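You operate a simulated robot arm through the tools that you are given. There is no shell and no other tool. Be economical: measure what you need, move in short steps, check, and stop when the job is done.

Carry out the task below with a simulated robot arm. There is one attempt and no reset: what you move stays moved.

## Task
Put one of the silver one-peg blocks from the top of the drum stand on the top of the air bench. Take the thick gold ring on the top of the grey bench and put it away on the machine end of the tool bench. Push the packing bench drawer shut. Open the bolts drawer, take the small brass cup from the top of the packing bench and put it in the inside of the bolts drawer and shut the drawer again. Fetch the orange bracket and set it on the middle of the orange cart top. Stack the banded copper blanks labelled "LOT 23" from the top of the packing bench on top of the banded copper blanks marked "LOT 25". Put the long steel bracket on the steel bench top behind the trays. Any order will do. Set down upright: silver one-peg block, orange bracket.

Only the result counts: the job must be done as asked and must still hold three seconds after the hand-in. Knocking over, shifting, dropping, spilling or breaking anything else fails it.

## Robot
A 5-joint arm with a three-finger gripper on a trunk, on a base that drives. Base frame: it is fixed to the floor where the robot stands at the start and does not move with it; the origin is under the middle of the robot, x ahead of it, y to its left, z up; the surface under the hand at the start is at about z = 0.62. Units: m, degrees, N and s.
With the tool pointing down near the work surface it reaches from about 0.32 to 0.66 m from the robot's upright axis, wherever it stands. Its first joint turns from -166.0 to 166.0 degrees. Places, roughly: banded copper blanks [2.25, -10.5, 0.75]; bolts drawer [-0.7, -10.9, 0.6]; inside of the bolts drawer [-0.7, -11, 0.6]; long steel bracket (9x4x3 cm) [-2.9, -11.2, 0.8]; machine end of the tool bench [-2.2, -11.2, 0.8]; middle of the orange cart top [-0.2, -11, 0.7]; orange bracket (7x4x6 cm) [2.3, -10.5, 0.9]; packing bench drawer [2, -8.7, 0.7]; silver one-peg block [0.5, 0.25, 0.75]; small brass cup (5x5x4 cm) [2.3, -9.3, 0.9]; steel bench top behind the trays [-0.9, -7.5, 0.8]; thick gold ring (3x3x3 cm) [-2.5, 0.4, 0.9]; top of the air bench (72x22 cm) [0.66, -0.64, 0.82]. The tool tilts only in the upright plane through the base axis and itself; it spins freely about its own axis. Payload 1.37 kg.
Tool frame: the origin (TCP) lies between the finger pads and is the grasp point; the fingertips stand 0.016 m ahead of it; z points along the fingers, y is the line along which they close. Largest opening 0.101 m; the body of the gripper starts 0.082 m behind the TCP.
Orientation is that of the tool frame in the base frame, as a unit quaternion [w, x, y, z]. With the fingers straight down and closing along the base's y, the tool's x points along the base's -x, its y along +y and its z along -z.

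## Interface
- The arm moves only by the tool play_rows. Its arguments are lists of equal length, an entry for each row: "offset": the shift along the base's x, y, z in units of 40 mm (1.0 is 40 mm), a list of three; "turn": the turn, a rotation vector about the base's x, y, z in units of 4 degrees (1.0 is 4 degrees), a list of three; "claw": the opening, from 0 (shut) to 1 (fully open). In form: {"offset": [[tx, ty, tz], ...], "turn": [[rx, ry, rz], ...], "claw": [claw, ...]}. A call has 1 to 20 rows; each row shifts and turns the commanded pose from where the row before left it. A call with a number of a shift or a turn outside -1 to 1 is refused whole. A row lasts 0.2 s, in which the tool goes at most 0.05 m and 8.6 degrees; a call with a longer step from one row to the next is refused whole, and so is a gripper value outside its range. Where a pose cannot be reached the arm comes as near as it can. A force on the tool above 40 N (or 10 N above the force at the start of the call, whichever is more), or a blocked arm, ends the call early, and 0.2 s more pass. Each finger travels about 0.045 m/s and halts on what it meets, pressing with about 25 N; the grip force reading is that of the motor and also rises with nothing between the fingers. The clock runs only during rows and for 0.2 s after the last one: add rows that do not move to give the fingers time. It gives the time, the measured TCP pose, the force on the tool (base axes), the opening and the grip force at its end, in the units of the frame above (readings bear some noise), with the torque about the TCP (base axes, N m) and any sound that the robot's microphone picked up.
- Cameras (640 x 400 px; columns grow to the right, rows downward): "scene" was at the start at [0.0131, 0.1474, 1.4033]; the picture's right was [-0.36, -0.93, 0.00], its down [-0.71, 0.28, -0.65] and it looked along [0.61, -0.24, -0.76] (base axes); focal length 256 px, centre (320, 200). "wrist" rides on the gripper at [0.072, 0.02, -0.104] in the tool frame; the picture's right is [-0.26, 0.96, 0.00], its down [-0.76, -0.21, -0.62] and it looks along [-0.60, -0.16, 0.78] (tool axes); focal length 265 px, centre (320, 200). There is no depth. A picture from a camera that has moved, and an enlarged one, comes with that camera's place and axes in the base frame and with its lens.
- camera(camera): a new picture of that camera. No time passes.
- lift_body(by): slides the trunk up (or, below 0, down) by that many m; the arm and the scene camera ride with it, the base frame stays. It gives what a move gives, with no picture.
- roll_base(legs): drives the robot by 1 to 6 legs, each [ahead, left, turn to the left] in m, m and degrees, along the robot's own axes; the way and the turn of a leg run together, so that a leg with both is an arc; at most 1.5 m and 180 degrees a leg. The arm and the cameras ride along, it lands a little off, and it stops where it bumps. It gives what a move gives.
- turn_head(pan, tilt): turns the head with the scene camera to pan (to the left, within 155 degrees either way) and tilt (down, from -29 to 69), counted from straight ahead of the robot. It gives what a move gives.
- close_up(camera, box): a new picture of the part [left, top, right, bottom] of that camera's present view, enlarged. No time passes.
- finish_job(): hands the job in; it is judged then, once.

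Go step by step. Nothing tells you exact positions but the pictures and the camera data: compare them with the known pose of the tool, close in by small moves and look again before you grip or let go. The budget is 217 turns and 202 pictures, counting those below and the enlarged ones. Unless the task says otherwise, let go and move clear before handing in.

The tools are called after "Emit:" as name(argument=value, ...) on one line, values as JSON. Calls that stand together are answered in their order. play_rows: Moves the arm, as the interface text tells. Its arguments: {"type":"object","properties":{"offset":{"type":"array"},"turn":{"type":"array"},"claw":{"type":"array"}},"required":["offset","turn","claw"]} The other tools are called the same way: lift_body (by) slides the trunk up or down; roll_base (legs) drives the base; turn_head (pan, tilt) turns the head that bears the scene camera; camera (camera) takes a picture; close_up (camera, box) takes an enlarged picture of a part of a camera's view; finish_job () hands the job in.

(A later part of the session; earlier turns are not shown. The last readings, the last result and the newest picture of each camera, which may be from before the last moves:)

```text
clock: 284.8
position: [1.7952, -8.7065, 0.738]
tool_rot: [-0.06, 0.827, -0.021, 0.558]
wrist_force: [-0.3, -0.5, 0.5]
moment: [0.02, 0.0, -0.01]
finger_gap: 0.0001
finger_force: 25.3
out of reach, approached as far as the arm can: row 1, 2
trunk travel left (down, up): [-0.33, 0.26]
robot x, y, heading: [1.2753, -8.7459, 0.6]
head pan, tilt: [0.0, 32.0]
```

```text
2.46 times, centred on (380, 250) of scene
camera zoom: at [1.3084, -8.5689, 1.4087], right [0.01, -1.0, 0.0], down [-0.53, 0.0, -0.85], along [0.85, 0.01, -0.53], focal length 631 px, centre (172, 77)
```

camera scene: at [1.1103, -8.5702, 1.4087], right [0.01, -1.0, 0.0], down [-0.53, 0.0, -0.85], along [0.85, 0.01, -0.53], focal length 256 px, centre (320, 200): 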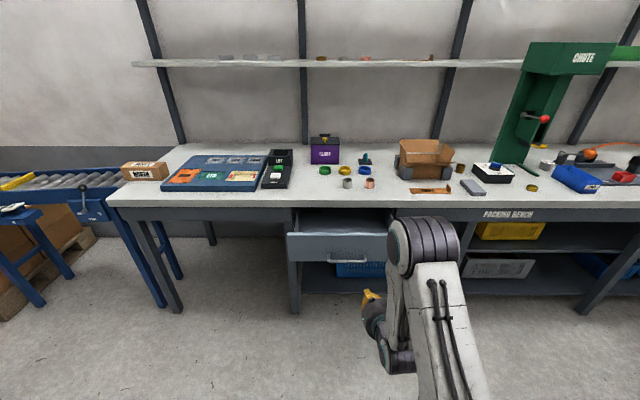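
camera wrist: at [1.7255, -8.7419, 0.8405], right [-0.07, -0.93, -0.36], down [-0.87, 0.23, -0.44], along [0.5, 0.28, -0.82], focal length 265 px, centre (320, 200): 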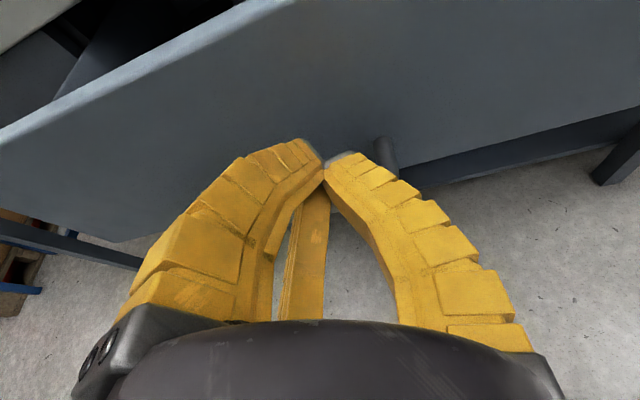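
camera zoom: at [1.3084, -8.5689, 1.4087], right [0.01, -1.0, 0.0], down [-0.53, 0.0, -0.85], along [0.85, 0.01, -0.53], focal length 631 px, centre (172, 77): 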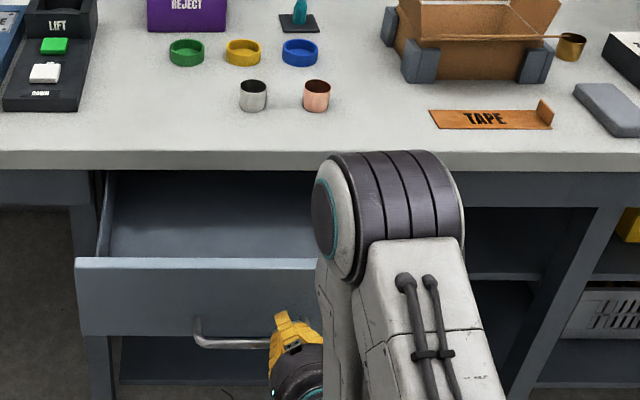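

Handle is below the fingertips. Raise 1.5 cm and push forward.

Emit:
play_rows(offset=[[0, 0.2, 0.4], [0.5, 0, 0], [0.5, 0, 0], [0.5, 0, 0], [0.5, 0, 0], [0.5, 0, 0], [0.5, 0, 0], [0.5, 0, 0]], turn=[[0, 0, 0], [0, 0, 0], [0, 0, 0], [0, 0, 0], [0, 0, 0], [0, 0, 0], [0, 0, 0], [0, 0, 0]], claw=[0, 0, 0, 0, 0, 0, 0, 0])

Emit:
camera(camera="wrist")

Emit:
close_up(camera="scene", box=[250, 170, 510, 330])

```text
clock: 286.6
position: [1.935, -8.7042, 0.7547]
tool_rot: [-0.054, 0.827, -0.028, 0.56]
wrist_force: [0.8, -0.8, 0.1]
moment: [-0.01, -0.04, -0.01]
finger_gap: 0.0
finger_force: 25.0
out of reach, approached as far as the arm can: row 1
trunk travel left (down, up): [-0.33, 0.26]
robot x, y, heading: [1.2752, -8.744, 0.6]
head pan, tilt: [0.0, 32.0]
```

```text
102 pictures are left
camera wrist: at [1.8654, -8.7379, 0.857], right [-0.08, -0.93, -0.36], down [-0.86, 0.25, -0.44], along [0.5, 0.28, -0.82], focal length 265 px, centre (320, 200)
```

wrist: 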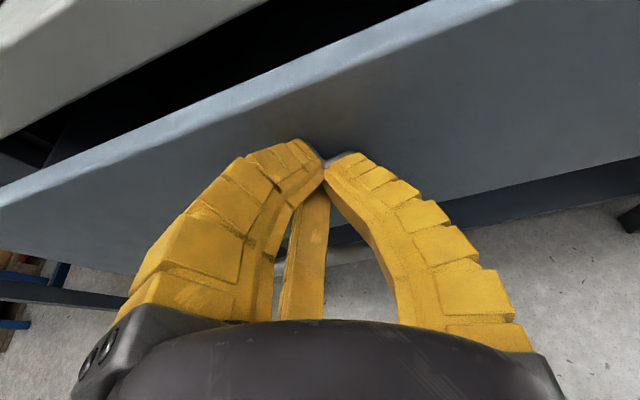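

```text
2.46 times, centred on (380, 250) of scene
camera zoom: at [1.3084, -8.5689, 1.4086], right [0.01, -1.0, 0.0], down [-0.53, 0.0, -0.85], along [0.85, 0.01, -0.53], focal length 631 px, centre (172, 77)
```

zoom: 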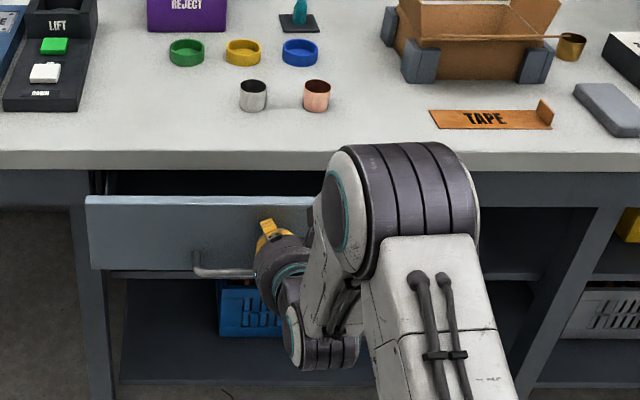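

Drawer is mostly in; keep pushing.

Emit:
play_rows(offset=[[0.5, 0, 0], [0.5, 0, 0], [0.4, 0, 0], [0.4, 0, 0], [0.4, 0, 0]], turn=[[0, 0, 0], [0, 0, 0], [0, 0, 0], [0, 0, 0], [0, 0, 0]], claw=[0, 0, 0, 0, 0])

Emit:
camera(camera="wrist")

Emit:
close_up(camera="scene", box=[250, 170, 510, 330])

```text
clock: 287.8
position: [2.0158, -8.6997, 0.7529]
tool_rot: [-0.055, 0.83, -0.027, 0.554]
wrist_force: [-28.3, -2.0, 11.1]
moment: [0.06, -0.68, 0.03]
finger_gap: 0.0
finger_force: 24.9
out of reach, approached as far as the arm can: row 1, 5
trunk travel left (down, up): [-0.33, 0.26]
robot x, y, heading: [1.2746, -8.7423, 0.2]
head pan, tilt: [0.0, 32.0]
stopped in row 5: the force on the tool passed its limit at 42 N (the readings are from after the stop); the commanded pose is now the measured one
```

```text
100 pictures are left
camera wrist: at [1.9468, -8.7334, 0.8552], right [-0.09, -0.93, -0.36], down [-0.87, 0.25, -0.43], along [0.49, 0.27, -0.83], focal length 265 px, centre (320, 200)
```

wrist: 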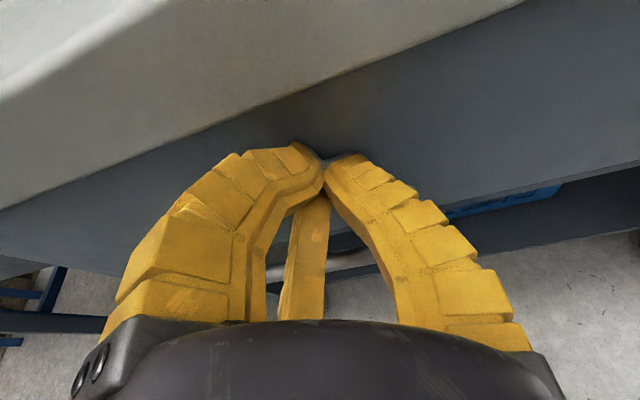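

```text
2.46 times, centred on (380, 250) of scene
camera zoom: at [1.3024, -8.5692, 1.409], right [0.01, -1.0, 0.0], down [-0.53, 0.0, -0.85], along [0.85, 0.01, -0.53], focal length 631 px, centre (172, 77)
```

zoom: 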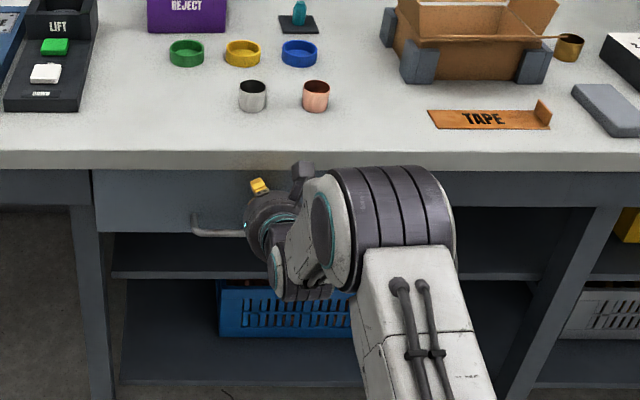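

Drawer shut. Back off, straighten tool, and go along the bench to y≈-10.3.

Emit:
play_rows(offset=[[-0.8, 0, 0], [-0.9, 0, 0], [-0.9, 0, 0], [-0.9, 0, 0], [-0.9, 0, 0]], turn=[[0, 0, 0], [0, 0, 0], [0, 0, 0], [0, 0, 0], [0, 0, 0]], claw=[0, 0, 0, 0, 0])

Emit:
roll_base(legs=[[-0.35, 0, 0]])

Emit:
camera(camera="scene")

Emit:
lift_body(by=0.2)

Emit:
play_rows(offset=[[0, 0, 0.3], [0, 0, 0.3], [0, 0, 0.3], [0, 0, 0.3], [0, 0, 0.3], [0, 0, 0], [0, 0, 0], [0, 0, 0], [0, 0, 0], [0, 0, 0], [0, 0, 0], [0, 0, 0], [0, 0, 0], [0, 0, 0], [0, 0, 0], [0, 0, 0], [0, 0, 0]], turn=[[0, 1, 0], [0, 1, 0], [0, 1, 0], [0, 1, 0], [0, 1, 0], [0, 1, 0], [0, 1, 0], [0, 1, 0], [0, 1, 0], [0, 1, 0], [0, 1, 0], [0, 1, 0], [0, 1, 0], [0, 1, 0], [0, 1, 0], [0, 1, 0], [0, 1, 0]], claw=[0.5, 0.5, 0.5, 0.5, 1, 1, 1, 1, 1, 1, 1, 1, 1, 1, 1, 1, 1])

Emit:
roll_base(legs=[[0, -1.45, 0]])

Emit:
turn_head(pan=0, tilt=30)

Emit:
camera(camera="scene")

```text
clock: 289.0
position: [1.8439, -8.7062, 0.7483]
tool_rot: [-0.059, 0.831, -0.025, 0.553]
wrist_force: [1.0, 0.7, -0.2]
moment: [-0.01, -0.01, -0.01]
finger_gap: 0.0
finger_force: 25.0
out of reach, approached as far as the arm can: row 4
trunk travel left (down, up): [-0.33, 0.26]
robot x, y, heading: [1.2792, -8.7438, 0.4]
head pan, tilt: [0.0, 32.0]
```

```text
clock: 291.3
position: [1.4954, -8.7097, 0.7474]
tool_rot: [-0.058, 0.831, -0.025, 0.552]
wrist_force: [0.0, -0.6, -0.3]
moment: [-0.02, -0.02, -0.01]
finger_gap: 0.0
finger_force: 24.5
trunk travel left (down, up): [-0.33, 0.26]
robot x, y, heading: [0.9276, -8.7435, 0.2]
head pan, tilt: [0.0, 32.0]
```

```text
98 pictures are left
camera scene: at [0.9594, -8.5711, 1.4087], right [0.0, -1.0, 0.0], down [-0.53, 0.0, -0.85], along [0.85, 0.0, -0.53], focal length 256 px, centre (320, 200)
```

scene: 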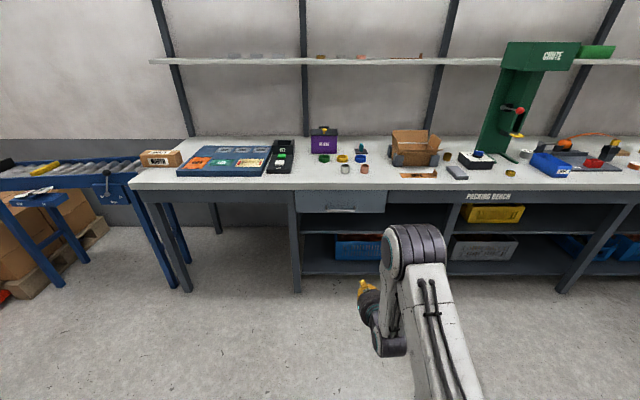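

```text
clock: 293.5
position: [1.4955, -8.7086, 0.9503]
tool_rot: [-0.058, 0.832, -0.026, 0.552]
wrist_force: [1.5, -0.1, 0.7]
moment: [-0.01, 0.0, -0.01]
finger_gap: 0.0
finger_force: 25.2
trunk travel left (down, up): [-0.53, 0.06]
robot x, y, heading: [0.9316, -8.745, 0.3]
head pan, tilt: [0.0, 32.0]
```

```text
clock: 297.1
position: [1.4873, -8.6518, 1.0091]
tool_rot: [0.0, 0.999, -0.053, 0.001]
wrist_force: [0.3, -0.5, -0.5]
moment: [0.01, 0.05, -0.01]
finger_gap: 0.1006
finger_force: 0.1
out of reach, approached as far as the arm can: row 6, 8, 9, 10, 11, 12, 13, 14, 15, 16
trunk travel left (down, up): [-0.53, 0.06]
robot x, y, heading: [0.9309, -8.7469, 0.4]
head pan, tilt: [0.0, 32.0]
```

```text
clock: 304.2
position: [1.4997, -10.0924, 1.0102]
tool_rot: [-0.001, 0.999, -0.049, 0.002]
wrist_force: [-0.3, -0.3, 0.6]
moment: [0.02, 0.02, 0.02]
finger_gap: 0.1005
finger_force: 0.1
trunk travel left (down, up): [-0.53, 0.06]
robot x, y, heading: [0.9438, -10.1898, 0.7]
head pan, tilt: [0.0, 32.0]
```

```text
clock: 304.9
position: [1.499, -10.093, 1.0094]
tool_rot: [0.001, 0.999, -0.05, 0.002]
wrist_force: [0.2, 0.4, 0.7]
moment: [-0.01, -0.01, 0.0]
finger_gap: 0.1007
finger_force: 0.1
trunk travel left (down, up): [-0.53, 0.06]
robot x, y, heading: [0.9389, -10.1911, 0.7]
head pan, tilt: [0.0, 30.0]
```

```text
97 pictures are left
camera scene: at [0.9712, -10.0152, 1.6118], right [0.01, -1.0, 0.0], down [-0.5, -0.01, -0.87], along [0.87, 0.01, -0.5], focal length 256 px, centre (320, 200)
```

scene: 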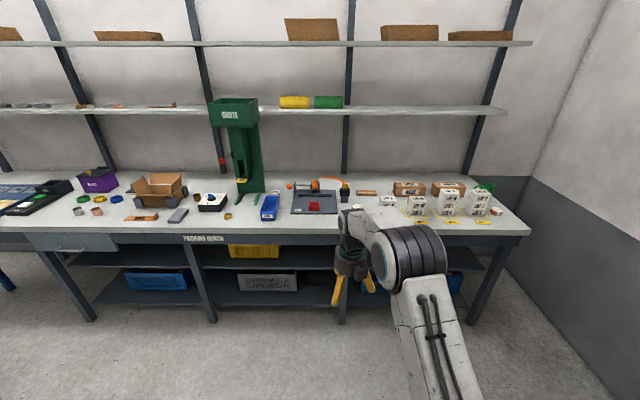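

Emit:
close_up(camera="scene", box=[270, 165, 400, 240])

Emit:
close_up(camera="scene", box=[370, 170, 520, 250])

Emit:
close_up(camera="scene", box=[180, 170, 290, 230])

```text
4.92 times, centred on (335, 202) of scene
camera zoom: at [0.9712, -10.0152, 1.6118], right [0.01, -1.0, 0.0], down [-0.5, -0.01, -0.87], along [0.87, 0.01, -0.5], focal length 1262 px, centre (246, 188)
```

zoom: 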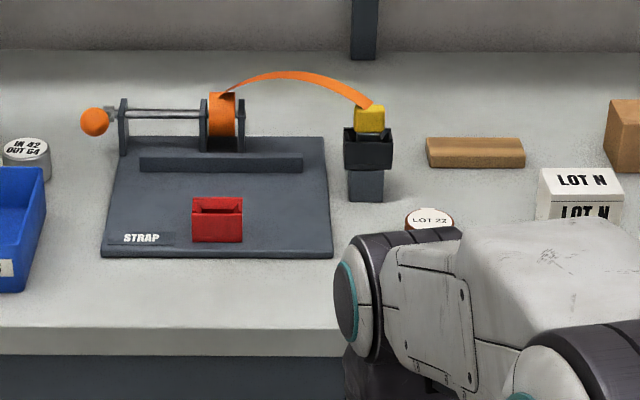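

```text
4.27 times, centred on (445, 210) of scene
camera zoom: at [0.9712, -10.0152, 1.6118], right [0.01, -1.0, 0.0], down [-0.5, -0.01, -0.87], along [0.87, 0.01, -0.5], focal length 1094 px, centre (-213, 157)
```

zoom: 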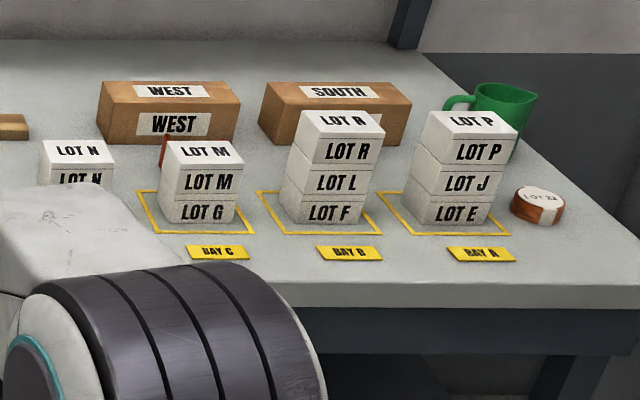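

```text
5.82 times, centred on (235, 200) of scene
camera zoom: at [0.9712, -10.0152, 1.6118], right [0.01, -1.0, 0.0], down [-0.5, -0.01, -0.87], along [0.87, 0.01, -0.5], focal length 1491 px, centre (814, 200)
```

zoom: 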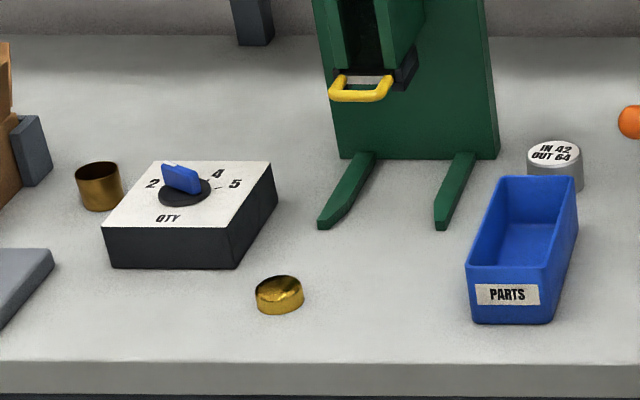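

Orange bracket seems hidden behind the LOT N / LOT M stacks; copper blanks with LOT labels are around them. I move the arm left and drive nearer to look.

Emit:
play_rows(offset=[[-0.5, 0.8, 0], [-0.5, 0.8, 0], [-0.5, 0.8, 0], [-0.5, 0.8, 0], [-0.5, 0.8, 0], [-0.5, 0.8, 0], [-0.5, 0.8, 0], [-0.5, 0.8, 0]], turn=[[0, 0, -1], [0, 0, -1], [0, 0, -1], [0, 0, -1], [0, 0, -1], [0, 0, -1], [0, 0, -1], [0, 0, -1]], claw=[1, 1, 1, 1, 1, 1, 1, 1])

Emit:
roll_base(legs=[[0.42, -0.38, -0.7]])

Emit:
turn_head(pan=-5, tilt=38)

Emit:
camera(camera="scene")

Emit:
close_up(camera="scene", box=[220, 110, 460, 260])

```text
clock: 306.7
position: [1.3387, -9.8349, 1.0079]
tool_rot: [0.0, 0.946, -0.324, 0.0]
wrist_force: [0.3, 0.4, 0.5]
moment: [-0.02, -0.01, 0.03]
finger_gap: 0.1005
finger_force: 0.1
trunk travel left (down, up): [-0.53, 0.06]
robot x, y, heading: [0.9447, -10.1918, 0.6]
head pan, tilt: [0.0, 30.0]
```

```text
clock: 309.9
position: [1.77, -10.2137, 1.0083]
tool_rot: [-0.001, 0.944, -0.329, 0.0]
wrist_force: [0.2, 0.0, -0.4]
moment: [0.04, 0.01, -0.02]
finger_gap: 0.1006
finger_force: 0.1
trunk travel left (down, up): [-0.53, 0.06]
robot x, y, heading: [1.3699, -10.5672, -0.0]
head pan, tilt: [0.0, 30.0]
```

```text
clock: 310.6
position: [1.7699, -10.2138, 1.0093]
tool_rot: [0.0, 0.944, -0.33, 0.0]
wrist_force: [-0.3, 0.3, 0.1]
moment: [0.02, -0.02, 0.01]
finger_gap: 0.1005
finger_force: 0.1
trunk travel left (down, up): [-0.53, 0.06]
robot x, y, heading: [1.3704, -10.569, -0.1]
head pan, tilt: [-5.0, 38.0]
```

```text
93 pictures are left
camera scene: at [1.3961, -10.397, 1.5995], right [-0.09, -1.0, 0.0], down [-0.61, 0.05, -0.79], along [0.79, -0.07, -0.62], focal length 256 px, centre (320, 200)
```

scene: 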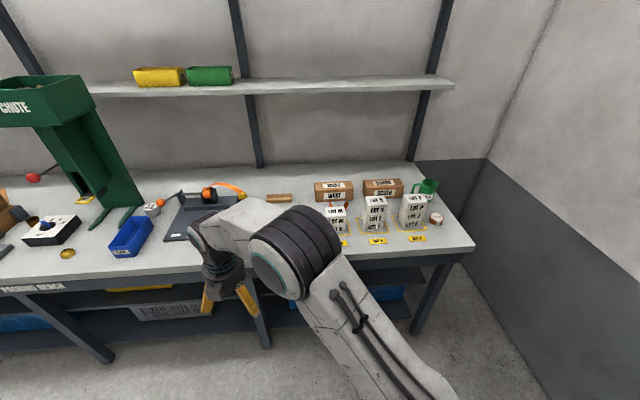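

```text
2.67 times, centred on (340, 185) of scene
camera zoom: at [1.3961, -10.397, 1.5995], right [-0.09, -1.0, 0.0], down [-0.61, 0.05, -0.79], along [0.79, -0.07, -0.62], focal length 684 px, centre (267, 240)
```

zoom: 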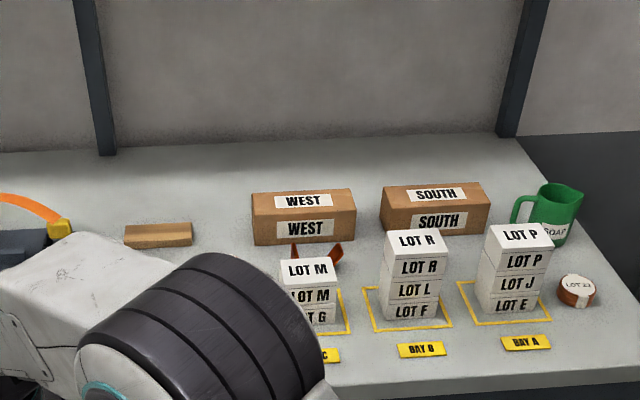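

The orange bracket is between the LOT M stack and the WEST box, about (2.28, -10.56). I raise the hand, spin the tool back to normal, and drive up.

Emit:
lift_body(by=0.05)

Emit:
play_rows(offset=[[0, 0, 0.5], [0, 0, 0.5], [0, 0, 0.5], [0, 0, 0.5], [0, -0.5, 0], [0, -0.5, 0], [0, -0.5, 0], [0, -0.5, 0], [0, -0.5, 0], [0, -0.5, 0], [0, -0.5, 0], [0, -0.5, 0], [0, 0, 0], [0, 0, 0], [0, 0, 0], [0, 0, 0], [0, 0, 0], [0, 0, 0]], turn=[[0, 0, -1], [0, 0, -1], [0, 0, -1], [0, 0, -1], [0, 0, -1], [0, 0, -1], [0, 0, -1], [0, 0, -1], [0, 0, -1], [0, 0, -1], [0, 0, -1], [0, 0, -1], [0, 0, -1], [0, 0, -1], [0, 0, -1], [0, 0, -1], [0, 0, -1], [0, 0, -1]], claw=[1, 1, 1, 1, 1, 1, 1, 1, 1, 1, 1, 1, 1, 1, 1, 1, 1, 1])

Emit:
play_rows(offset=[[0, 0, 0], [0, 0, 0], [0, 0, 0], [0, 0, 0], [0, 0, 0], [0, 0, 0], [0, 0, 0], [0, 0, 0], [0, 0, 0], [0, 0, 0], [0, 0, 0], [0, 0, 0], [0, 0, 0], [0, 0, 0], [0, 0, 0], [0, 0, 0], [0, 0, 0]], turn=[[0, 0, -1], [0, 0, -1], [0, 0, -1], [0, 0, -1], [0, 0, -1], [0, 0, -1], [0, 0, -1], [0, 0, -1], [0, 0, -1], [0, 0, -1], [0, 0, -1], [0, 0, -1], [0, 0, -1], [0, 0, -1], [0, 0, -1], [0, 0, -1], [0, 0, -1]], claw=[1, 1, 1, 1, 1, 1, 1, 1, 1, 1, 1, 1, 1, 1, 1, 1, 1])

Emit:
roll_base(legs=[[0.32, 0, 0]])

Emit:
camera(camera="wrist")

Emit:
camera(camera="scene")

```text
clock: 311.5
position: [1.77, -10.2143, 1.0579]
tool_rot: [0.0, 0.944, -0.329, 0.0]
wrist_force: [0.1, 0.6, 0.0]
moment: [-0.02, -0.01, -0.03]
finger_gap: 0.1005
finger_force: 0.1
trunk travel left (down, up): [-0.58, 0.01]
robot x, y, heading: [1.3699, -10.5658, 0.3]
head pan, tilt: [-5.0, 38.0]
```

```text
clock: 315.3
position: [1.7686, -10.3746, 1.1378]
tool_rot: [-0.001, -0.57, 0.822, 0.0]
wrist_force: [0.7, -0.4, -0.3]
moment: [-0.01, 0.0, 0.01]
finger_gap: 0.1005
finger_force: 0.0
trunk travel left (down, up): [-0.58, 0.01]
robot x, y, heading: [1.3692, -10.5656, -0.3]
head pan, tilt: [-5.0, 38.0]
```

```text
clock: 318.9
position: [1.7696, -10.3741, 1.1383]
tool_rot: [0.0, -0.013, 1.0, 0.0]
wrist_force: [0.4, 0.2, -0.6]
moment: [0.02, 0.0, 0.01]
finger_gap: 0.1005
finger_force: 0.0
trunk travel left (down, up): [-0.58, 0.01]
robot x, y, heading: [1.3677, -10.5619, 0.0]
head pan, tilt: [-5.0, 38.0]
```

```text
clock: 321.1
position: [2.0919, -10.3748, 1.1383]
tool_rot: [-0.001, -0.013, 1.0, 0.0]
wrist_force: [-0.7, 0.5, 1.0]
moment: [-0.02, 0.05, 0.01]
finger_gap: 0.1006
finger_force: 0.1
trunk travel left (down, up): [-0.58, 0.01]
robot x, y, heading: [1.6885, -10.5635, -0.0]
head pan, tilt: [-5.0, 38.0]
```

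```text
91 pictures are left
camera wrist: at [2.0189, -10.3575, 1.2424], right [0.24, 0.97, 0.0], down [0.76, -0.19, 0.62], along [0.6, -0.15, -0.78], focal length 265 px, centre (320, 200)
```

wrist: 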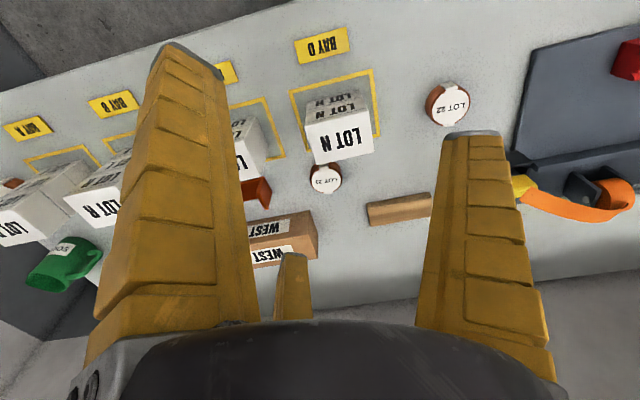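

```text
90 pictures are left
camera scene: at [1.718, -10.3973, 1.6494], right [-0.09, -1.0, 0.0], down [-0.61, 0.05, -0.79], along [0.78, -0.07, -0.62], focal length 256 px, centre (320, 200)
```

scene: 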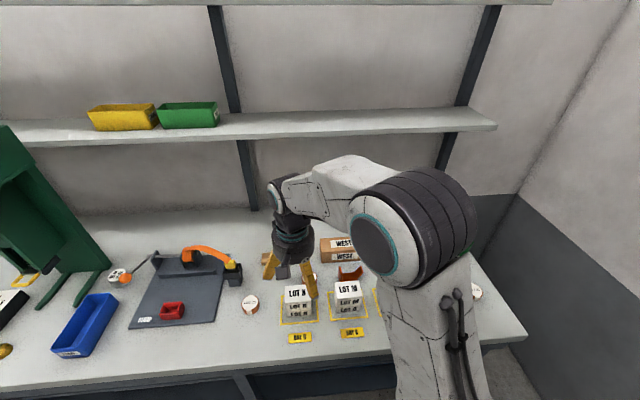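

Emit:
close_up(camera="wrist", box=[230, 60, 490, 260])

Emit:
close_up(camera="scene", box=[220, 210, 400, 350])

Emit:
close_up(camera="scene", box=[430, 260, 510, 320])

```text
2.00 times, centred on (360, 160) of wrist
camera zoom: at [2.0189, -10.3575, 1.2424], right [0.24, 0.97, 0.0], down [0.76, -0.19, 0.62], along [0.6, -0.15, -0.78], focal length 531 px, centre (240, 280)
```

zoom: 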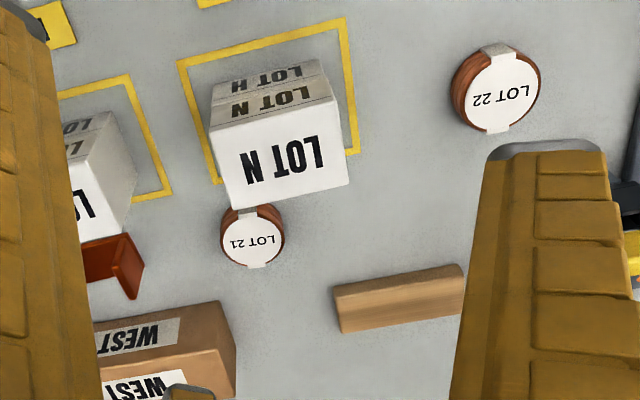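

```text
2.86 times, centred on (310, 280) of scene
camera zoom: at [1.718, -10.3973, 1.6494], right [-0.09, -1.0, 0.0], down [-0.61, 0.05, -0.79], along [0.78, -0.07, -0.62], focal length 732 px, centre (349, -29)
```

zoom: 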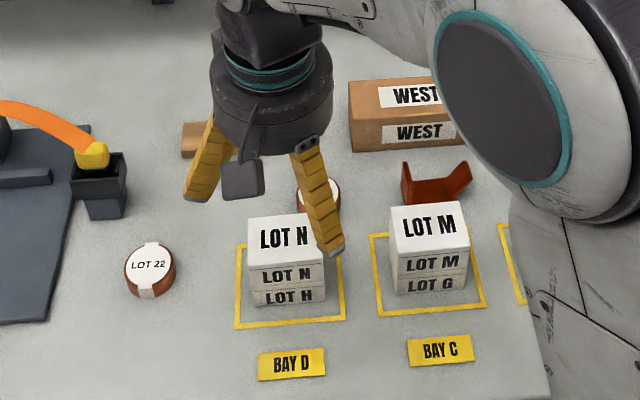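

```text
6.67 times, centred on (470, 290) of scene
camera zoom: at [1.718, -10.3973, 1.6494], right [-0.09, -1.0, 0.0], down [-0.61, 0.05, -0.79], along [0.78, -0.07, -0.62], focal length 1709 px, centre (-680, -400)
```

zoom: 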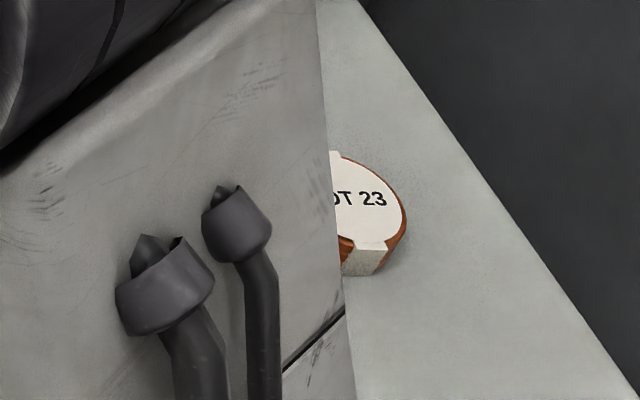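

Blanks: LOT 22, LOT 21 and LOT 23 (far right end) are on top; LOT 25 is elsewhere, probably the lower shelf. First the orange bracket at about (2.25, -10.555): move the hand above for a view.

Emit:
play_rows(offset=[[0.4, -0.85, 0], [0.4, -0.85, 0], [0.4, -0.85, 0], [0.4, -0.85, 0], [0.4, -0.85, 0]], turn=[[0, 0, 0], [0, 0, 0], [0, 0, 0], [0, 0, 0], [0, 0, 0]], claw=[1, 1, 1, 1, 1])

Emit:
camera(camera="wrist")

Emit:
close_up(camera="scene", box=[260, 200, 440, 340])

```text
clock: 322.3
position: [2.1703, -10.5451, 1.1375]
tool_rot: [-0.001, -0.014, 1.0, 0.0]
wrist_force: [1.2, -0.2, -0.3]
moment: [-0.01, 0.0, -0.01]
finger_gap: 0.1004
finger_force: 0.1
trunk travel left (down, up): [-0.58, 0.01]
robot x, y, heading: [1.6918, -10.5626, -0.1]
head pan, tilt: [-5.0, 38.0]
```

```text
86 pictures are left
camera wrist: at [2.0986, -10.528, 1.2419], right [0.24, 0.97, 0.0], down [0.76, -0.19, 0.62], along [0.6, -0.15, -0.78], focal length 265 px, centre (320, 200)
```

wrist: 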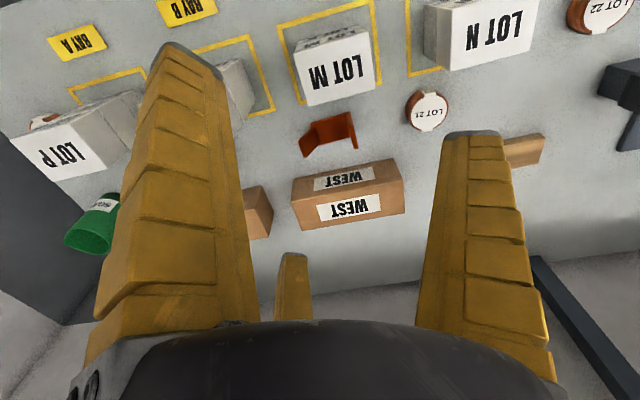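

```text
2.86 times, centred on (350, 270) of scene
camera zoom: at [1.7175, -10.3982, 1.6495], right [-0.09, -1.0, 0.0], down [-0.61, 0.05, -0.79], along [0.78, -0.07, -0.62], focal length 732 px, centre (234, 0)
```

zoom: 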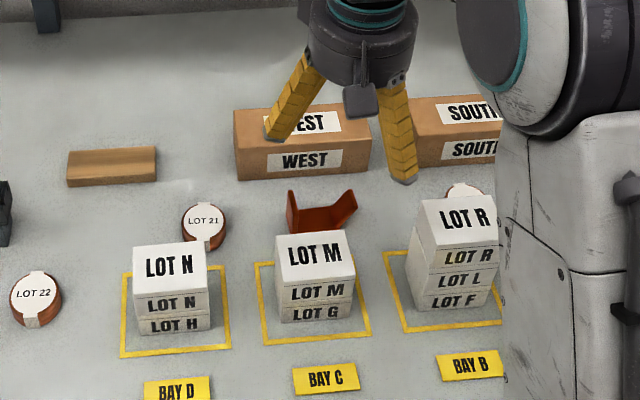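

Emit:
close_up(camera="wrist", box=[230, 60, 420, 200])

```text
2.86 times, centred on (325, 130) of wrist
camera zoom: at [2.0986, -10.528, 1.2419], right [0.24, 0.97, 0.0], down [0.76, -0.19, 0.62], along [0.6, -0.15, -0.78], focal length 758 px, centre (306, 400)
```

zoom: 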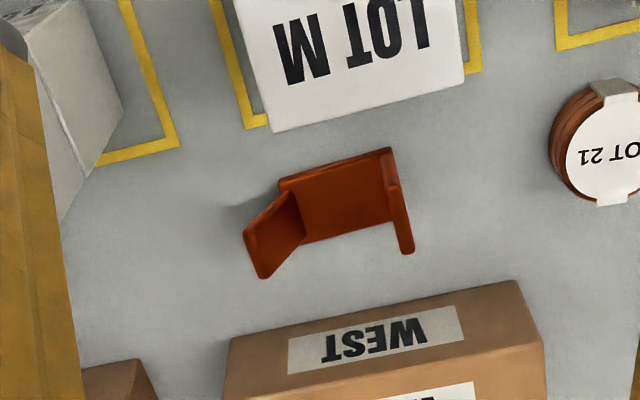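

Bracket spans y -10.52…-10.60, x 2.25…2.285, in a 15 cm gap. Move over (2.266, -10.558) and lower to z≈0.98 for a check.

Emit:
play_rows(offset=[[0.8, -0.15, 0], [0.8, -0.15, 0], [0.8, 0, -0.5], [0, 0, -1], [0, 0, -1], [0, 0, -1]], turn=[[0, 0, -0.3], [0, 0, 0], [0, 0, 0], [0, 0, 0], [0, 0, 0], [0, 0, 0]], claw=[1, 1, 1, 1, 1, 1])

Emit:
camera(camera="wrist")

Emit:
close_up(camera="scene", box=[260, 200, 440, 340])

```text
clock: 323.7
position: [2.2674, -10.5581, 0.9983]
tool_rot: [0.0, -0.003, 1.0, 0.0]
wrist_force: [0.0, 0.0, -0.5]
moment: [0.01, 0.0, 0.02]
finger_gap: 0.1007
finger_force: 0.1
trunk travel left (down, up): [-0.58, 0.01]
robot x, y, heading: [1.6927, -10.5642, -0.1]
head pan, tilt: [-5.0, 38.0]
```

```text
83 pictures are left
camera wrist: at [2.1957, -10.5381, 1.1024], right [0.26, 0.97, 0.0], down [0.76, -0.2, 0.62], along [0.6, -0.16, -0.78], focal length 265 px, centre (320, 200)
```

wrist: 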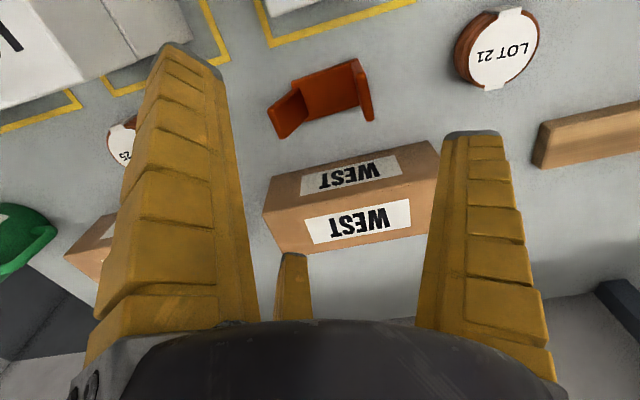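

```text
2.86 times, centred on (350, 270) of scene
camera zoom: at [1.7175, -10.3974, 1.6495], right [-0.09, -1.0, 0.0], down [-0.61, 0.05, -0.79], along [0.78, -0.07, -0.62], focal length 732 px, centre (234, 0)
```

zoom: 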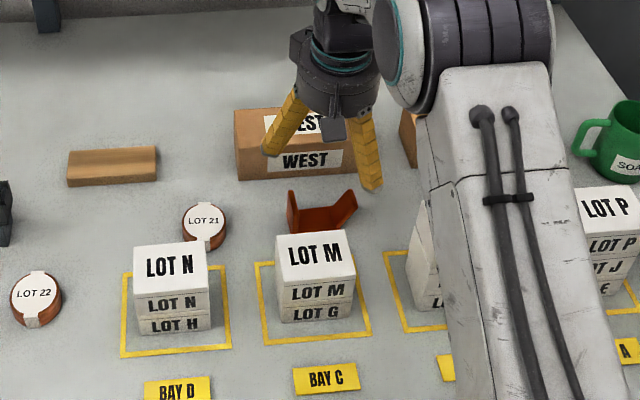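

Well aligned. Adjust +7 mm in x and descend to z≈0.885.

Emit:
play_rows(offset=[[0.17, 0, -0.9], [0, 0, -0.9], [0, 0, -0.9]], turn=[[0, 0, 0], [0, 0, 0], [0, 0, 0]], claw=[1, 1, 1])

Emit:
camera(camera="wrist")

Emit:
close_up(camera="scene", box=[260, 200, 440, 340])

```text
clock: 324.5
position: [2.2757, -10.5572, 0.8895]
tool_rot: [-0.001, -0.003, 1.0, 0.0]
wrist_force: [0.5, 0.1, 0.1]
moment: [0.01, 0.0, -0.01]
finger_gap: 0.1004
finger_force: 0.1
trunk travel left (down, up): [-0.58, 0.01]
robot x, y, heading: [1.6932, -10.5631, 0.1]
head pan, tilt: [-5.0, 38.0]
```

```text
81 pictures are left
camera wrist: at [2.2032, -10.5379, 0.9936], right [0.26, 0.97, 0.0], down [0.76, -0.2, 0.62], along [0.6, -0.16, -0.78], focal length 265 px, centre (320, 200)
```

wrist: 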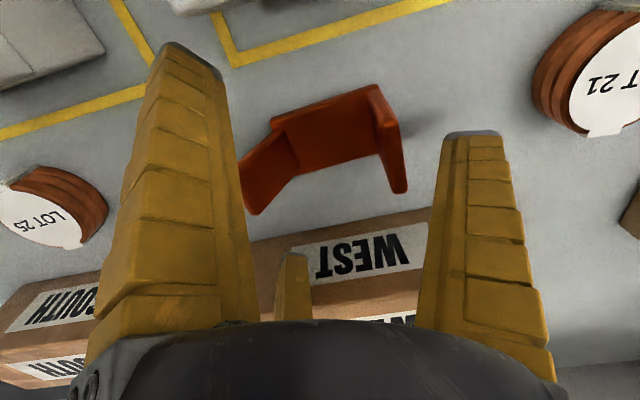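

```text
2.86 times, centred on (350, 270) of scene
camera zoom: at [1.7178, -10.3974, 1.6495], right [-0.09, -1.0, 0.0], down [-0.61, 0.05, -0.79], along [0.78, -0.07, -0.62], focal length 732 px, centre (234, 0)
```

zoom: 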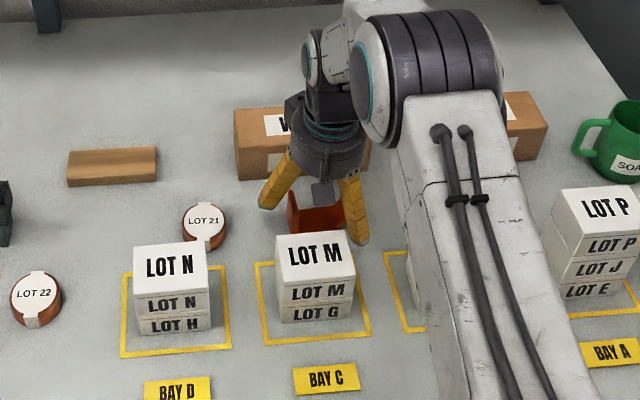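

Flange centre is a bit nearer (x≈2.258). Shift -1.6 cm, lower slightly and close.

Emit:
play_rows(offset=[[-0.4, 0, 0], [0, 0, -0.35], [0, 0, 0], [0, 0, 0], [0, 0, 0], [0, 0, 0], [0, 0, 0]], turn=[[0, 0, 0], [0, 0, 0], [0, 0, 0], [0, 0, 0], [0, 0, 0], [0, 0, 0], [0, 0, 0]], claw=[1, 1, 0.4, 0.4, 0.4, 0.4, 0.4])

Emit:
camera(camera="wrist")

```text
clock: 326.1
position: [2.2589, -10.5587, 0.8766]
tool_rot: [0.001, -0.003, 1.0, 0.0]
wrist_force: [0.3, -0.1, 0.0]
moment: [0.03, 0.0, 0.01]
finger_gap: 0.0448
finger_force: 3.6
trunk travel left (down, up): [-0.58, 0.01]
robot x, y, heading: [1.6931, -10.5678, -0.1]
head pan, tilt: [-5.0, 38.0]
```

```text
79 pictures are left
camera wrist: at [2.1859, -10.5381, 0.9804], right [0.26, 0.97, 0.0], down [0.76, -0.2, 0.62], along [0.6, -0.16, -0.78], focal length 265 px, centre (320, 200)
```

wrist: 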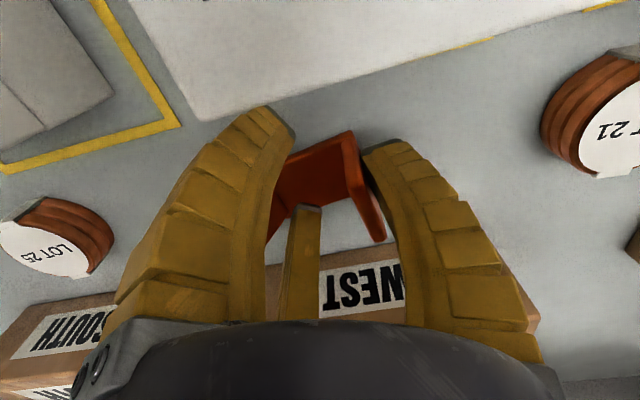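

Emit:
play_rows(offset=[[0, 0, 0], [0, 0, 0]], turn=[[0, 0, 0], [0, 0, 0]], claw=[0.4, 0.4])

Emit:
close_up(camera="wrist", box=[210, 80, 430, 280])

Emit:
close_up(camera="scene", box=[310, 220, 400, 310])

```text
clock: 326.7
position: [2.259, -10.5572, 0.8767]
tool_rot: [0.0, -0.003, 1.0, 0.0]
wrist_force: [0.8, 0.9, 0.3]
moment: [0.01, -0.02, -0.02]
finger_gap: 0.0447
finger_force: 2.4
trunk travel left (down, up): [-0.58, 0.01]
robot x, y, heading: [1.6889, -10.5661, -0.1]
head pan, tilt: [-5.0, 38.0]
```

```text
2.00 times, centred on (320, 180) of wrist
camera zoom: at [2.1859, -10.5381, 0.9805], right [0.26, 0.97, 0.0], down [0.76, -0.2, 0.62], along [0.6, -0.16, -0.78], focal length 531 px, centre (320, 240)
```

zoom: 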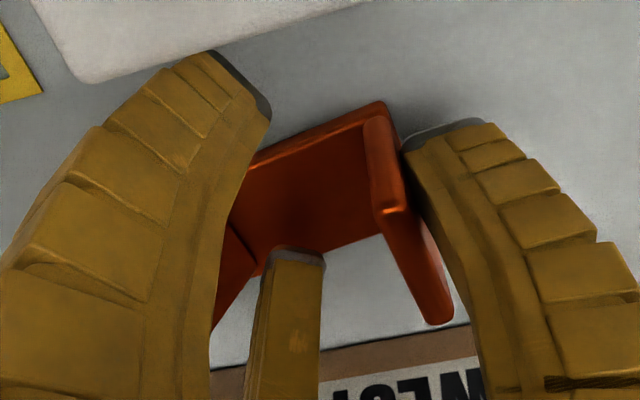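

```text
4.44 times, centred on (355, 265) of scene
camera zoom: at [1.717, -10.3973, 1.6494], right [-0.09, -1.0, 0.0], down [-0.61, 0.05, -0.79], along [0.78, -0.07, -0.62], focal length 1139 px, centre (164, -89)
```

zoom: 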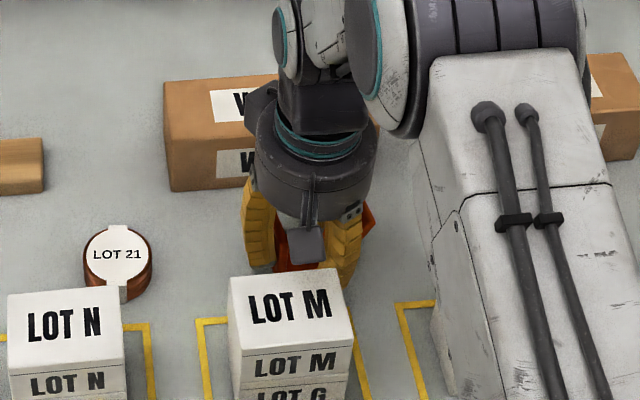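

The inner finger is inside the U, next to the vertical flange. I'll grip the vertical flange plate itself: shift +y 1.9 cm, lower 8 mm, close.

Emit:
play_rows(offset=[[0, 0.25, 0], [0, 0.22, 0], [0, 0, -0.2], [0, 0, 0], [0, 0, 0], [0, 0, 0], [0, 0, 0]], turn=[[0, 0, 0], [0, 0, 0], [0, 0, 0], [0, 0, 0], [0, 0, 0], [0, 0, 0], [0, 0, 0]], claw=[0.4, 0.4, 0.4, 0, 0, 0, 0])

Emit:
close_up(camera="wrist", box=[210, 80, 430, 280])

```text
clock: 328.3
position: [2.2569, -10.5389, 0.8688]
tool_rot: [0.0, -0.002, 1.0, 0.0]
wrist_force: [-1.6, 0.6, 2.1]
moment: [-0.18, 0.04, -0.07]
finger_gap: 0.0094
finger_force: 24.8
trunk travel left (down, up): [-0.58, 0.01]
robot x, y, heading: [1.6908, -10.5646, 0.0]
head pan, tilt: [-5.0, 38.0]
```

```text
2.00 times, centred on (320, 180) of wrist
camera zoom: at [2.185, -10.5194, 0.973], right [0.26, 0.97, 0.0], down [0.76, -0.2, 0.62], along [0.6, -0.16, -0.78], focal length 531 px, centre (320, 240)
```

zoom: 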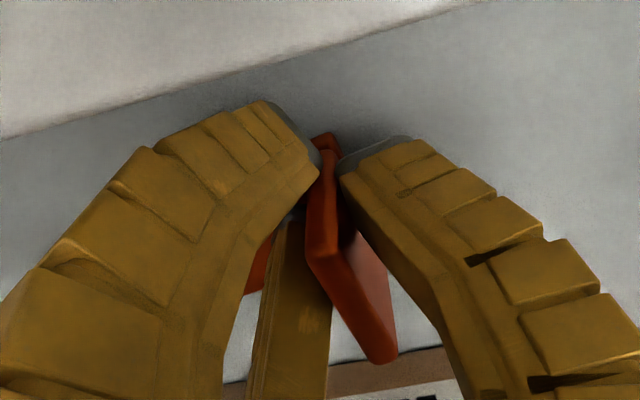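

Plate gripped at 9.4 mm. Lift a little and check it stays level.

Emit:
play_rows(offset=[[0, 0, 0.3], [0, 0, 0.8], [0, 0, 1], [0, 0, 1], [0, 0, 1]], turn=[[0, 0, 0], [0, 0, 0], [0, 0, 0], [0, 0, 0], [0, 0, 0]], claw=[0, 0, 0, 0, 0])

Emit:
close_up(camera="scene", box=[290, 180, 420, 300])

Emit:
camera(camera="wrist")

```text
clock: 329.5
position: [2.2569, -10.5381, 1.0321]
tool_rot: [-0.001, -0.002, 1.0, 0.0]
wrist_force: [-0.6, 0.3, -1.9]
moment: [0.02, 0.04, 0.02]
finger_gap: 0.0059
finger_force: 25.0
trunk travel left (down, up): [-0.58, 0.01]
robot x, y, heading: [1.6898, -10.5656, -0.1]
head pan, tilt: [-5.0, 38.0]
```

```text
3.33 times, centred on (355, 240) of scene
camera zoom: at [1.7165, -10.3973, 1.6494], right [-0.09, -1.0, 0.0], down [-0.61, 0.05, -0.79], along [0.79, -0.07, -0.62], focal length 854 px, centre (203, 67)
```

zoom: 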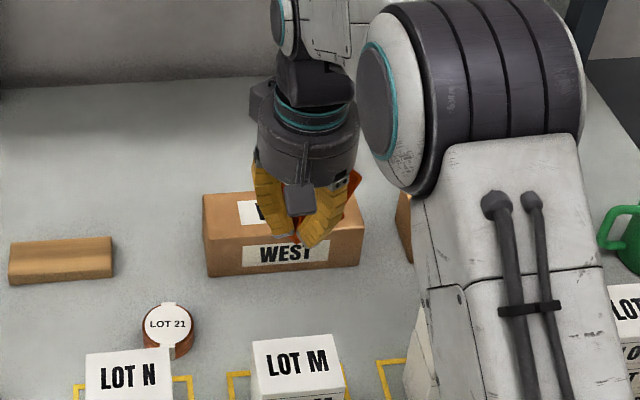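

```text
74 pictures are left
camera wrist: at [2.1847, -10.5182, 1.1371], right [0.26, 0.97, 0.0], down [0.76, -0.2, 0.62], along [0.6, -0.16, -0.78], focal length 265 px, centre (320, 200)
```

wrist: 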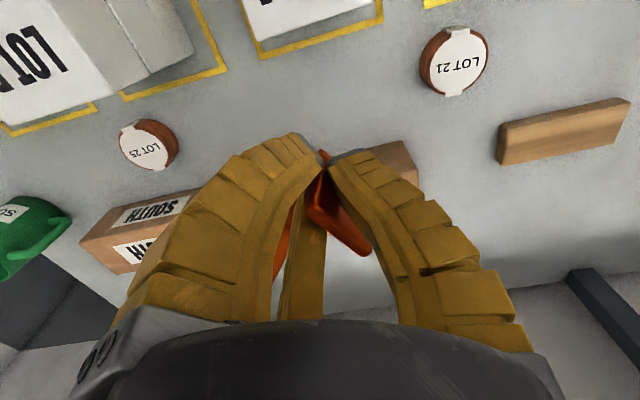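

Bracket is held. Raise, retract and back out, curving away from the rack, then look at it.

Emit:
play_rows(offset=[[0, 0, 1], [0, 0, 1], [-0.9, 0, 0.2], [-0.9, 0, 0.2], [-0.9, 0, 0], [-0.9, 0, 0], [-0.9, 0, 0]], turn=[[0, 0, 0], [0, 0, 0], [0, 0, 0], [0, 0, 0], [0, 0, 0], [0, 0, 0], [0, 0, 0]], claw=[0, 0, 0, 0, 0, 0, 0])

Emit:
roll_base(legs=[[-0.3, 0.3, 0], [-1.3, 0.5, 0]])

Emit:
turn_head(pan=-95, tilt=25)

Emit:
camera(camera="scene")

Emit:
turn_head(pan=-5, tilt=50)

Emit:
camera(camera="scene")

```text
clock: 331.1
position: [2.075, -10.5378, 1.1299]
tool_rot: [0.001, -0.003, 1.0, 0.0]
wrist_force: [-0.5, 0.0, -0.7]
moment: [0.0, 0.0, 0.0]
finger_gap: 0.0062
finger_force: 24.9
trunk travel left (down, up): [-0.58, 0.01]
robot x, y, heading: [1.6879, -10.5661, -0.0]
head pan, tilt: [-5.0, 38.0]
```

```text
clock: 340.2
position: [0.4754, -9.7274, 1.1288]
tool_rot: [0.001, -0.007, 1.0, 0.0]
wrist_force: [0.2, -0.3, -0.6]
moment: [0.02, 0.0, 0.01]
finger_gap: 0.0057
finger_force: 25.1
trunk travel left (down, up): [-0.58, 0.01]
robot x, y, heading: [0.0872, -9.7591, 0.4]
head pan, tilt: [-5.0, 38.0]
```

```text
clock: 341.9
position: [0.475, -9.7276, 1.1296]
tool_rot: [0.0, -0.007, 1.0, 0.001]
wrist_force: [0.4, 0.0, -1.3]
moment: [-0.01, 0.05, 0.01]
finger_gap: 0.0062
finger_force: 25.0
trunk travel left (down, up): [-0.58, 0.01]
robot x, y, heading: [0.0883, -9.7575, 0.4]
head pan, tilt: [-95.0, 25.0]
```

```text
73 pictures are left
camera scene: at [0.0209, -9.6745, 1.6698], right [-1.0, 0.08, 0.0], down [0.03, 0.42, -0.91], along [-0.07, -0.9, -0.42], focal length 256 px, centre (320, 200)
```

scene: 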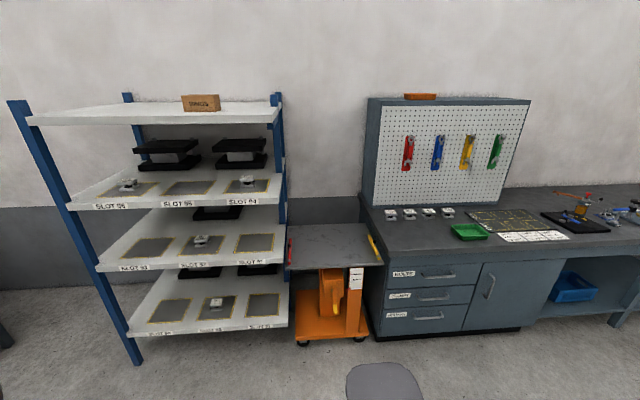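

```text
clock: 343.6
position: [0.4754, -9.7278, 1.129]
tool_rot: [0.0, -0.007, 1.0, 0.001]
wrist_force: [0.1, -0.1, -1.4]
moment: [0.02, 0.01, 0.0]
finger_gap: 0.0059
finger_force: 25.0
trunk travel left (down, up): [-0.58, 0.01]
robot x, y, heading: [0.0903, -9.758, 0.4]
head pan, tilt: [-5.0, 50.0]
```

```text
72 pictures are left
camera scene: at [0.105, -9.5889, 1.6323], right [-0.08, -1.0, 0.0], down [-0.76, 0.06, -0.64], along [0.64, -0.05, -0.77], focal length 256 px, centre (320, 200)
```

scene: 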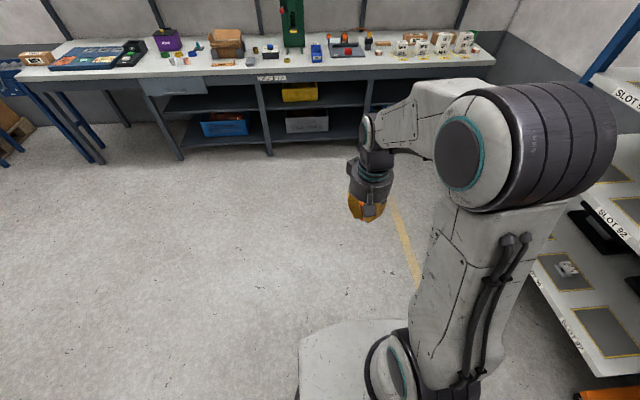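

Cart top centre is about (-0.17, -11.05). I turn to face it, drive up, and lower the trunk.

Emit:
roll_base(legs=[[0, 0, -90.4], [0.68, -0.25, 0]])

Emit:
lift_body(by=-0.2)

Emit:
turn_head(pan=0, tilt=48)

Emit:
camera(camera="scene")

Emit:
camera(camera="wrist")

```text
clock: 351.4
position: [-0.1384, -10.8304, 1.1296]
tool_rot: [0.0, 0.706, 0.708, 0.0]
wrist_force: [0.5, -0.5, -2.0]
moment: [0.03, -0.04, -0.04]
finger_gap: 0.006
finger_force: 25.2
trunk travel left (down, up): [-0.58, 0.01]
robot x, y, heading: [-0.1622, -10.4411, -90.3]
head pan, tilt: [-5.0, 50.0]
```

```text
clock: 353.5
position: [-0.1379, -10.8295, 0.9292]
tool_rot: [0.0, 0.706, 0.708, 0.0]
wrist_force: [0.2, 0.0, -1.5]
moment: [0.04, 0.01, 0.03]
finger_gap: 0.0062
finger_force: 25.1
trunk travel left (down, up): [-0.38, 0.21]
robot x, y, heading: [-0.1688, -10.4433, -90.1]
head pan, tilt: [-5.0, 50.0]
```

```text
clock: 354.2
position: [-0.1385, -10.8287, 0.9282]
tool_rot: [0.0, 0.706, 0.708, 0.001]
wrist_force: [1.1, 0.4, -1.4]
moment: [0.01, 0.02, -0.02]
finger_gap: 0.0062
finger_force: 24.8
trunk travel left (down, up): [-0.38, 0.21]
robot x, y, heading: [-0.1651, -10.4426, -90.2]
head pan, tilt: [0.0, 48.0]
```

```text
71 pictures are left
camera scene: at [0.012, -10.4618, 1.435], right [-1.0, 0.0, 0.0], down [0.0, 0.74, -0.67], along [0.0, -0.67, -0.74], focal length 256 px, centre (320, 200)
```

scene: 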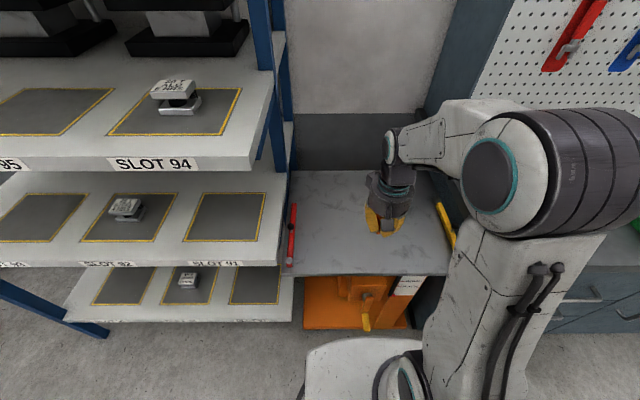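

```text
70 pictures are left
camera wrist: at [-0.1189, -10.7581, 1.0332], right [0.97, -0.26, 0.0], down [-0.2, -0.76, 0.62], along [-0.16, -0.6, -0.78], focal length 265 px, centre (320, 200)
```

wrist: 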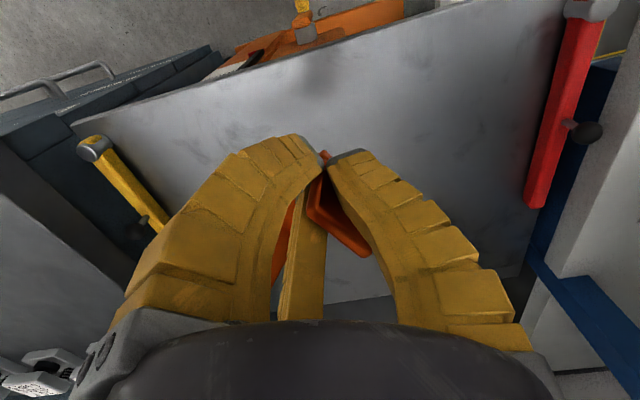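

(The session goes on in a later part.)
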